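You operate a simulated robot arm through the tools that you are given. There is no shell and no other tool. Be economical: measure what you need, move in short steps, check, and stop when the job is done.

You are at the controls of a simulated robot arm. One attempt, no reset.

JOB
Turn the depth dial to 2 mm.

Only the result counts: the job must be done as asked and must still hold three seconds after the hand-in. Knocking over, shifting, dropping, spilling or breaking anything else fails it.

ROBOT AND FRAMES
A 6-joint arm with a two-finger parallel gripper, fixed in place. Base frame: the origin is at the foot of the arm, x ahead of it, y to its left, z up. Units: m, degrees, N and s.
Its first joint turns from -70.0 to 70.0 degrees. Payload 1.9 kg.
The tool frame sits at the grasp point between the pads (the TCP): z along the fingers, y along the line on which they close. The tips reach 0.023 m beyond it. Largest opening 0.094 m; finger width 0.038, thickness 0.01; the body of the gripper, 0.054 by 0.096 m, starts 0.039 m behind the TCP.
Orientation is that of the tool frame in the base frame, as a unit quaternion [w, x, y, z]. With the fingers straight down and closing along the base's y, the tool's x points along the base's -x, its y along +y and its z along -z.

CONTROLS
- The arm moves only by the tool drive_tool. Its argument "plan" is a list of rows, each an object of numbers (a shift or turn left out is 0, a gripper value left out holds the last): "ax", "ay", "az": the turn, a rotation vector about the tool's x, y, z in degrees; "x", "y", "z": the shift along the tool's x, y, z in m; "fingers": the finger opening in m, from 0 to 0.094. In form: [{"ax": .., "ay": .., "az": .., "x": .., "y": .., "z": .., "fingers": ..}, ...]. A call has 1 to 8 rows; each row shifts and turns the commanded pose from where the row before left it, along the tool's axes as they then stand. A row lasts 0.2 s, in which the tool goes at most 0.05 m and 8.6 degrees; a call with a longer step from one row to the next is refused whole, and so is a gripper value outside its range. Where a pose cannot be reached the arm comes as near as it can. A force on the tool above 40 N (or 10 N above the force at the start of the call, whichever is more), or a blocked arm, ends the call early, and 0.2 s more pass. Each finger travels about 0.108 m/s and halts on what it meets, pressing with about 43 N; the grip force reading is that of the motor and also rises with nothing between the fingers. The clock runs only during rows and for 0.2 s after the last one: add rows that do not move to give the fingers time. The reply holds the time, the measured pose of the TCP, the force on the tool along the base axes, the opening and the grip force, in the units named above and with some noise.
- Cameras (640 x 400 px; columns grow to the right, rows downward): "scene" is fixed at [0.044, 0.2974, 0.4525]; the picture's right is [-0.88, -0.48, 0.00], its down [-0.15, 0.27, -0.95] and it looks along [0.46, -0.83, -0.31] (base axes); focal length 308 px, centre (320, 200). "wrist" rides on the gripper at [-0.039, 0, -0.044] in the tool frame; the picture's right is [0.00, -1.00, 0.00], its down [0.97, 0.00, -0.24] and it looks along [0.24, 0.00, 0.97] (tool axes); focal length 218 px, centre (320, 200).
- grab_frame(camera): a new picture of that camera. The clock stands still meanwhile.
- pixel_to_xyz(camera, pixels): for up to 12 pixels [column, row] of the newest picture of that camera ("zoom" is the newest enlarged one), the place [x, y, z] in the base frame of the surface seen there, good to about 0.002 m. The clock stands still meanwhile.
- close_up(camera, box): a new picture of the part [left, top, right, bottom] of that camera's present view, enlarged. The clock stands still meanwhile.
- close_job(): hands the job in; it is judged then, once.

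Work in short steps. Measure before you move; look again where a grasp or a placing could have gone wrong, and mend it. You have 60 turns and 26 pictures in all, those below and enlarged ones among them. Open the gripper and draw the arm clear of the work before you hand the job in, unless the task says otherwise; then end with one line.

The tools are called as a command line: name --argument value ..., lists and objects as JSON in quotes. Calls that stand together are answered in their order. drive_tool: Moves the arm, as the interface text tells. Its arguments: {"type":"object","properties":{"plan":{"type":"array"}},"required":["plan"]} The other tools are called the same way: grab_frame (camera) takes a picture; pixel_to_xyz (camera, pixels) gives the place of the surface under pixels of a picture; close_up (camera, box) takes an enlarged picture of a part of a camera's view; close_job () hands the job in.

At the start:

```text
time_s: 0.0
ee_pos: [0.2289, -0.1693, 0.3419]
orientation: [0.0, 0.0, 1.0, -0.001]
wrist_force: [-0.4, -0.7, 0.5]
width: 0.0942
finger_force: 0.1
```

scene: 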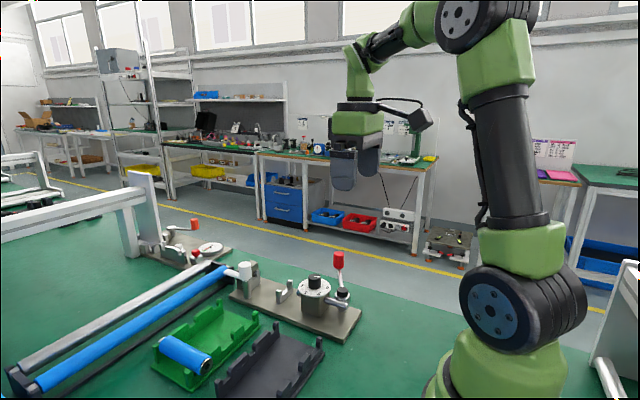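
wrist: 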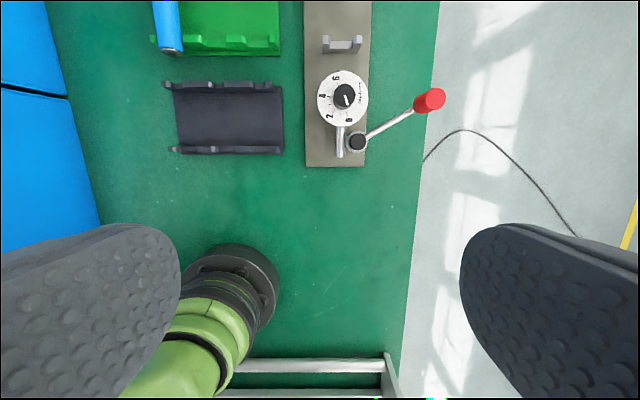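

The wrist view shows a dial near (343,97) with a lever by it; I take a close-up to read the scale.

close_up --camera "wrist" --box '[290, 50, 450, 150]'

close_up --camera "scene" --box '[220, 230, 380, 330]'

```text
4.00 times, centred on (370, 100) of wrist
```

zoom: 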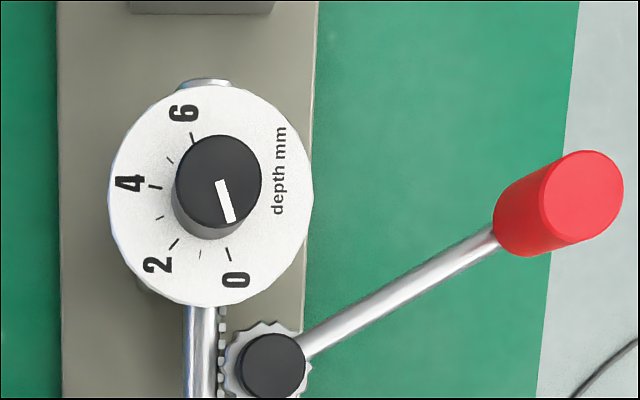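

```text
4.00 times, centred on (300, 280) of scene
```

zoom: 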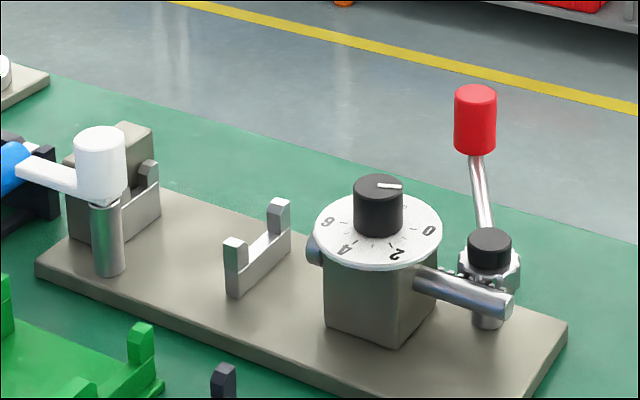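

The knob points at 0; I measure the knob, disk ticks and the red lever.

pixel_to_xyz --camera "wrist" --pixels '[[344.5, 94.5], [344.8, 97.5], [348, 104], [347.3, 113.5], [333.5, 110.8], [328.8, 96.8], [338, 84.2], [434, 97], [425, 104], [358, 141], [340, 145], [330, 45]]'

pixel_to_xyz --camera "zoom" --pixels '[[378, 183], [400, 186], [376, 187], [378, 215], [378, 240], [376, 257], [476, 90], [476, 130], [490, 235], [398, 248], [355, 190], [402, 190]]'

```text
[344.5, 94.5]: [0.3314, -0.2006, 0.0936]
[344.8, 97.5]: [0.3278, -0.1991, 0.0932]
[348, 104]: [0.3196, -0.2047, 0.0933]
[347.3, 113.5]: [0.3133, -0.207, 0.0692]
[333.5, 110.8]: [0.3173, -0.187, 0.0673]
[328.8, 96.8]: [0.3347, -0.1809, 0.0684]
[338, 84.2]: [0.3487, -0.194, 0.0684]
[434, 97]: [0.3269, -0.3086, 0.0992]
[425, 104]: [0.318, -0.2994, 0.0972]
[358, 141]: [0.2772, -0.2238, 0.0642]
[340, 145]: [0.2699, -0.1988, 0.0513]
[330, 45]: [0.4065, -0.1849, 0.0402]
```

```text
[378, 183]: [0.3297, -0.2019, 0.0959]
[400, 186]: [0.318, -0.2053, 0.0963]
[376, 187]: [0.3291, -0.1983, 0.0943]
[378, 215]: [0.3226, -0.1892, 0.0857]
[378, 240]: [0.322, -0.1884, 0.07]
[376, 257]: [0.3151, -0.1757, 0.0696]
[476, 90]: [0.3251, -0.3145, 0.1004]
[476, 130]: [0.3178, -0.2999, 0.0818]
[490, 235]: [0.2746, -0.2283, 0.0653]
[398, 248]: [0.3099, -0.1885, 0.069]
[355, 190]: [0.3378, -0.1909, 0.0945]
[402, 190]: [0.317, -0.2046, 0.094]
```

Knob: top about (0.3285,-0.1995,0.0945), base on the disk at 0.069. I move the wrist camera straight above it for an accurate angle reading.

drive_tool --plan '[{"x": -0.0153, "y": -0.0076, "z": 0.03, "fingers": 0.06}, {"x": -0.0153, "y": -0.0076, "z": 0.03}, {"x": -0.0153, "y": -0.0076, "z": 0.03}, {"x": -0.0153, "y": -0.0076, "z": 0.03}, {}]'

```text
time_s: 1.2
ee_pos: [0.2915, -0.2004, 0.2218]
orientation: [0.001, 0.0, 1.0, 0.0]
wrist_force: [0.0, 0.4, 0.2]
width: 0.06
finger_force: 0.0
```

Arm is in place; I look straight down at the dial.

close_up --camera "wrist" --box '[240, 96, 400, 196]'

```text
4.00 times, centred on (320, 146) of wrist
```

zoom: 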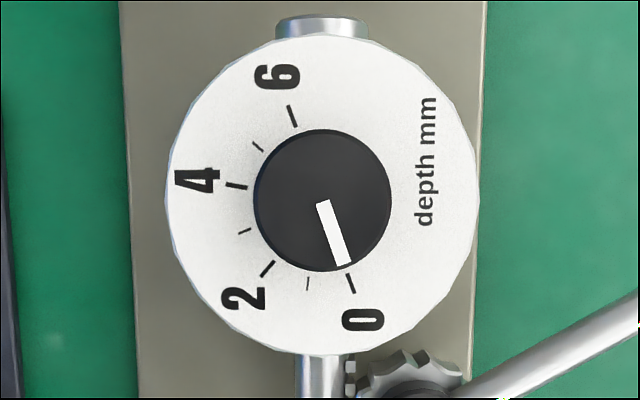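

I measure the tick and pointer positions in base coordinates.

pixel_to_xyz --camera "zoom" --pixels '[[347, 274], [354, 292], [262, 274], [273, 262], [227, 184], [246, 187], [288, 106], [297, 127], [322, 204], [343, 262], [254, 200], [391, 200]]'

pixel_to_xyz --camera "zoom" --pixels '[[323, 133], [323, 267], [323, 200], [170, 197], [478, 197], [322, 44], [322, 350], [240, 232], [307, 285], [258, 146]]'

```text
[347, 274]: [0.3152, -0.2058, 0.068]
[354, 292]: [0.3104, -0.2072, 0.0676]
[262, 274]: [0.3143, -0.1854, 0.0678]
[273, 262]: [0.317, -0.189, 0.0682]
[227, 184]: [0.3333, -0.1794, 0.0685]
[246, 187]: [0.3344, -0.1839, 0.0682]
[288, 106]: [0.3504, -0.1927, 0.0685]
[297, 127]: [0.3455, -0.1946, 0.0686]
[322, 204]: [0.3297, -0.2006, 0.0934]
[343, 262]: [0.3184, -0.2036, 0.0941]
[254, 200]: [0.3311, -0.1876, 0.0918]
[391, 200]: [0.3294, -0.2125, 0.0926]
```

```text
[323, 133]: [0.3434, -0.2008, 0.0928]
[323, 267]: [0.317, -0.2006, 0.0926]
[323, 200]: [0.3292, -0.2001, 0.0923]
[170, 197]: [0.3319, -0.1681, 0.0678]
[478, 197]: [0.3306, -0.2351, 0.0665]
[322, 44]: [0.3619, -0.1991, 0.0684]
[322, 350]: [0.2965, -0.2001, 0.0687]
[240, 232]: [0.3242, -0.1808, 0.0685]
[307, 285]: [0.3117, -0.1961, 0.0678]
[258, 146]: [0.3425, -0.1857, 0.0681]
```

Dial centre is (0.330,-0.200), ticks are 60° apart per 2 mm, with 2 mm lying +60° about tool z (clockwise seen from above). I move over the knob, pre-turn -30°, and descend partway.

drive_tool --plan '[{"x": -0.0385}, {"az": -7.5, "z": 0.015}, {"az": -7.5, "z": 0.015}, {"az": -7.5, "z": 0.015}, {"az": -7.5, "z": 0.015}, {}]'

```text
time_s: 2.6
ee_pos: [0.3317, -0.1998, 0.1609]
orientation: [0.0, -0.259, 0.966, -0.001]
wrist_force: [0.0, -0.6, 0.2]
width: 0.0598
finger_force: 0.0
```

The pose is within 2 mm of the dial axis; I descend to TCP z about 0.098 with the fingers still open.

drive_tool --plan '[{"z": 0.02}, {"z": 0.02}, {"z": 0.015}, {"z": 0.008}, {}]'

```text
time_s: 3.8
ee_pos: [0.3308, -0.2005, 0.099]
orientation: [0.001, -0.259, 0.966, 0.0]
wrist_force: [0.3, 0.0, 0.2]
width: 0.0601
finger_force: 0.0
```

No contact on the way down; I close the fingers on the knob.

drive_tool --plan '[{"fingers": 0.035}, {"fingers": 0.02}, {}, {}]'

```text
time_s: 4.8
ee_pos: [0.3299, -0.1999, 0.1001]
orientation: [0.0, -0.259, 0.966, 0.0]
wrist_force: [-4.3, 7.6, 3.5]
width: 0.0267
finger_force: 44.3
```

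Knob is gripped at 26.7 mm width, matching its diameter. I turn 30° first and check.

drive_tool --plan '[{"az": 5}, {"az": 5}, {"az": 5}, {"az": 5}, {"az": 5}, {"az": 5}, {}]'

```text
time_s: 6.0
ee_pos: [0.33, -0.2008, 0.1004]
orientation: [0.001, -0.056, 0.998, 0.0]
wrist_force: [-1.8, 0.6, 2.1]
width: 0.0266
finger_force: 45.1
stopped in row 5: the force on the tool passed its limit (the readings are from after the stop); the commanded pose is now the measured one
```

The force limit stopped the turn after about 23.5°; I look at whether the knob is following.

close_up --camera "scene" --box '[260, 240, 380, 315]'

grab_frame --camera "wrist"

```text
5.33 times, centred on (320, 278) of scene
```

zoom: 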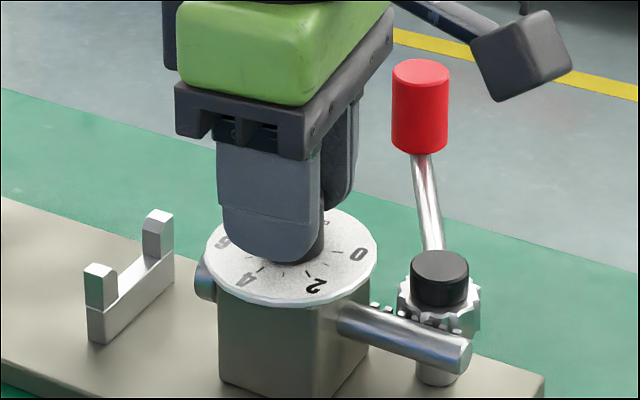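

```text
19 pictures are left
```

wrist: 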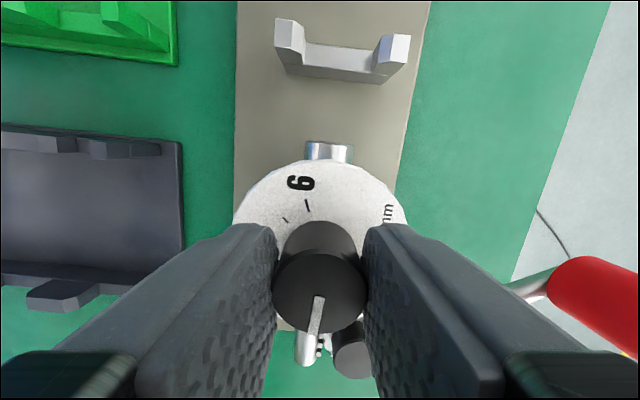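

The knob is following (pointer at (320,297)-(312,333) has swung clockwise), so the stop was a side load. Residual force is now low; I continue in smaller steps.

drive_tool --plan '[{"az": 3}, {"az": 3}, {"az": 3}, {"az": 3}, {"az": 3}, {"az": 3}, {}]'

```text
time_s: 7.6
ee_pos: [0.3303, -0.2008, 0.0997]
orientation: [0.002, 0.103, 0.995, 0.0]
wrist_force: [-8.0, 6.3, 21.8]
width: 0.0265
finger_force: 45.1
```

Turned about 41.8° in total; an upward force of 22 N has built up, so I ease the tool up 1 mm and turn a little further.

drive_tool --plan '[{"z": -0.001}, {"az": 3}, {"az": 3}, {"az": 3}, {}]'

```text
time_s: 8.8
ee_pos: [0.3305, -0.1997, 0.1007]
orientation: [0.0, 0.179, 0.984, 0.0]
wrist_force: [2.8, -1.7, -4.3]
width: 0.0265
finger_force: 45.0
stopped in row 5: the force on the tool passed its limit (the readings are from after the stop); the commanded pose is now the measured one
```

Tool is at 20.6° (50.6° total). I look at the pointer before the last part.

drive_tool --plan '[{"az": 2}, {"az": 2}, {"az": 2}, {}]'

grab_frame --camera "wrist"

```text
time_s: 9.8
ee_pos: [0.3307, -0.2006, 0.0997]
orientation: [0.0, 0.231, 0.973, 0.0]
wrist_force: [-21.6, 0.6, 31.7]
width: 0.0266
finger_force: 44.6
```

```text
18 pictures are left
```

wrist: 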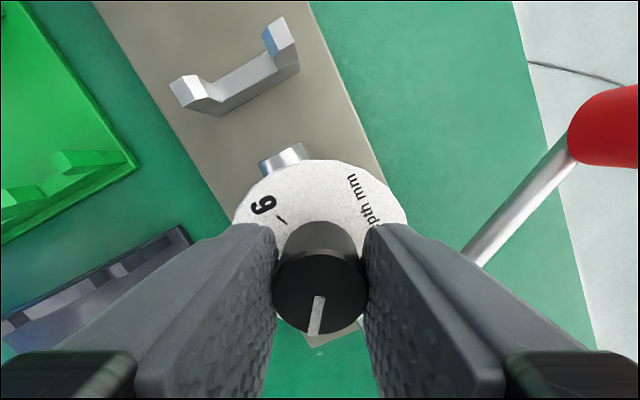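

No slip: the pointer is fixed in the gripper view. About 56.7° done; I ease the load and add the last 3.3°.

drive_tool --plan '[{"z": -0.0015}, {"az": 1.7}, {"az": 1.6}, {}]'

```text
time_s: 10.8
ee_pos: [0.3301, -0.2, 0.1001]
orientation: [-0.001, 0.258, 0.966, -0.001]
wrist_force: [-10.3, -14.8, -33.0]
width: 0.0265
finger_force: 44.9
```

Tool is at 29.9°, i.e. 60° turned. I relax the vertical load, open the fingers, and rise.

drive_tool --plan '[{"z": 0.0008}, {"fingers": 0.045}, {"fingers": 0.06}, {}]'

drive_tool --plan '[{"z": -0.02}, {"z": -0.02}, {"z": -0.02, "az": -7.5}, {"z": -0.02, "az": -7.5}, {"z": -0.02, "az": -7.5}, {"z": -0.02, "az": -7.5}, {"x": 0.0385}, {}]'

close_up --camera "wrist" --box '[240, 96, 400, 196]'

```text
time_s: 11.8
ee_pos: [0.3322, -0.1999, 0.1013]
orientation: [0.001, 0.258, 0.966, 0.0]
wrist_force: [0.0, 0.1, -0.5]
width: 0.0601
finger_force: 0.0
```

```text
time_s: 13.6
ee_pos: [0.2901, -0.2012, 0.2193]
orientation: [0.001, -0.001, 1.0, -0.002]
wrist_force: [0.6, 0.0, -0.2]
width: 0.0601
finger_force: 0.0
```

```text
4.00 times, centred on (320, 146) of wrist
```

zoom: 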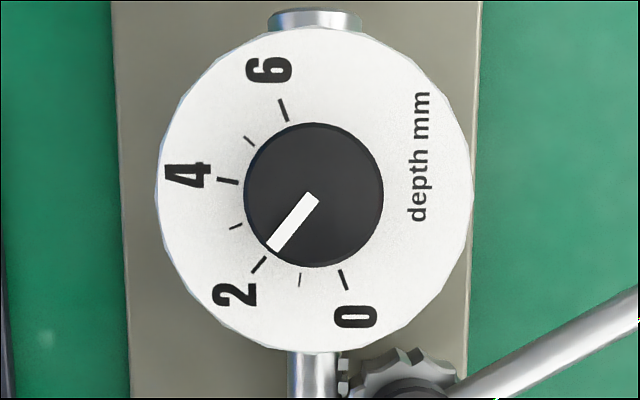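

The pointer, (311,198)→(272,248), extends right onto the 2 tick at (259,264). I open and draw clear.

drive_tool --plan '[{"z": -0.04, "x": 0.015, "fingers": 0.09}, {"z": -0.04, "x": 0.015}, {"z": -0.03, "x": 0.015}, {}, {}]'

close_up --camera "scene" --box '[220, 230, 380, 330]'

```text
time_s: 14.8
ee_pos: [0.2444, -0.1999, 0.33]
orientation: [0.001, -0.001, 1.0, -0.001]
wrist_force: [-0.5, -0.7, -0.5]
width: 0.0899
finger_force: 0.0
```

```text
4.00 times, centred on (300, 280) of scene
```

zoom: 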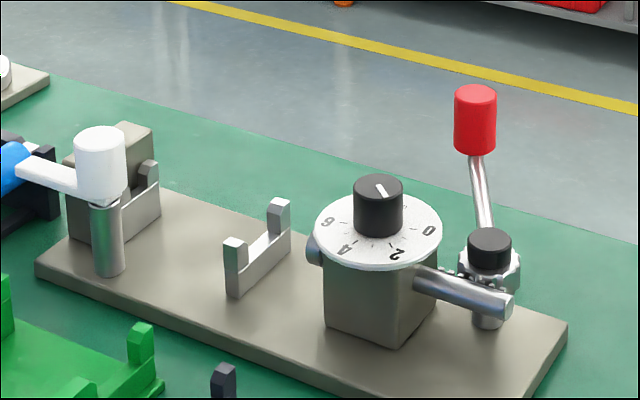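

The dial points at 2 and the fixture and lever are where they were; I hand in.

close_job

```text
The job is handed in.
```

The depth dial is set to 2 mm: in the last overhead picture the pointer lines up with the 2 mark. The gripper is open, the arm is clear, and the fixture and lever look unmoved.
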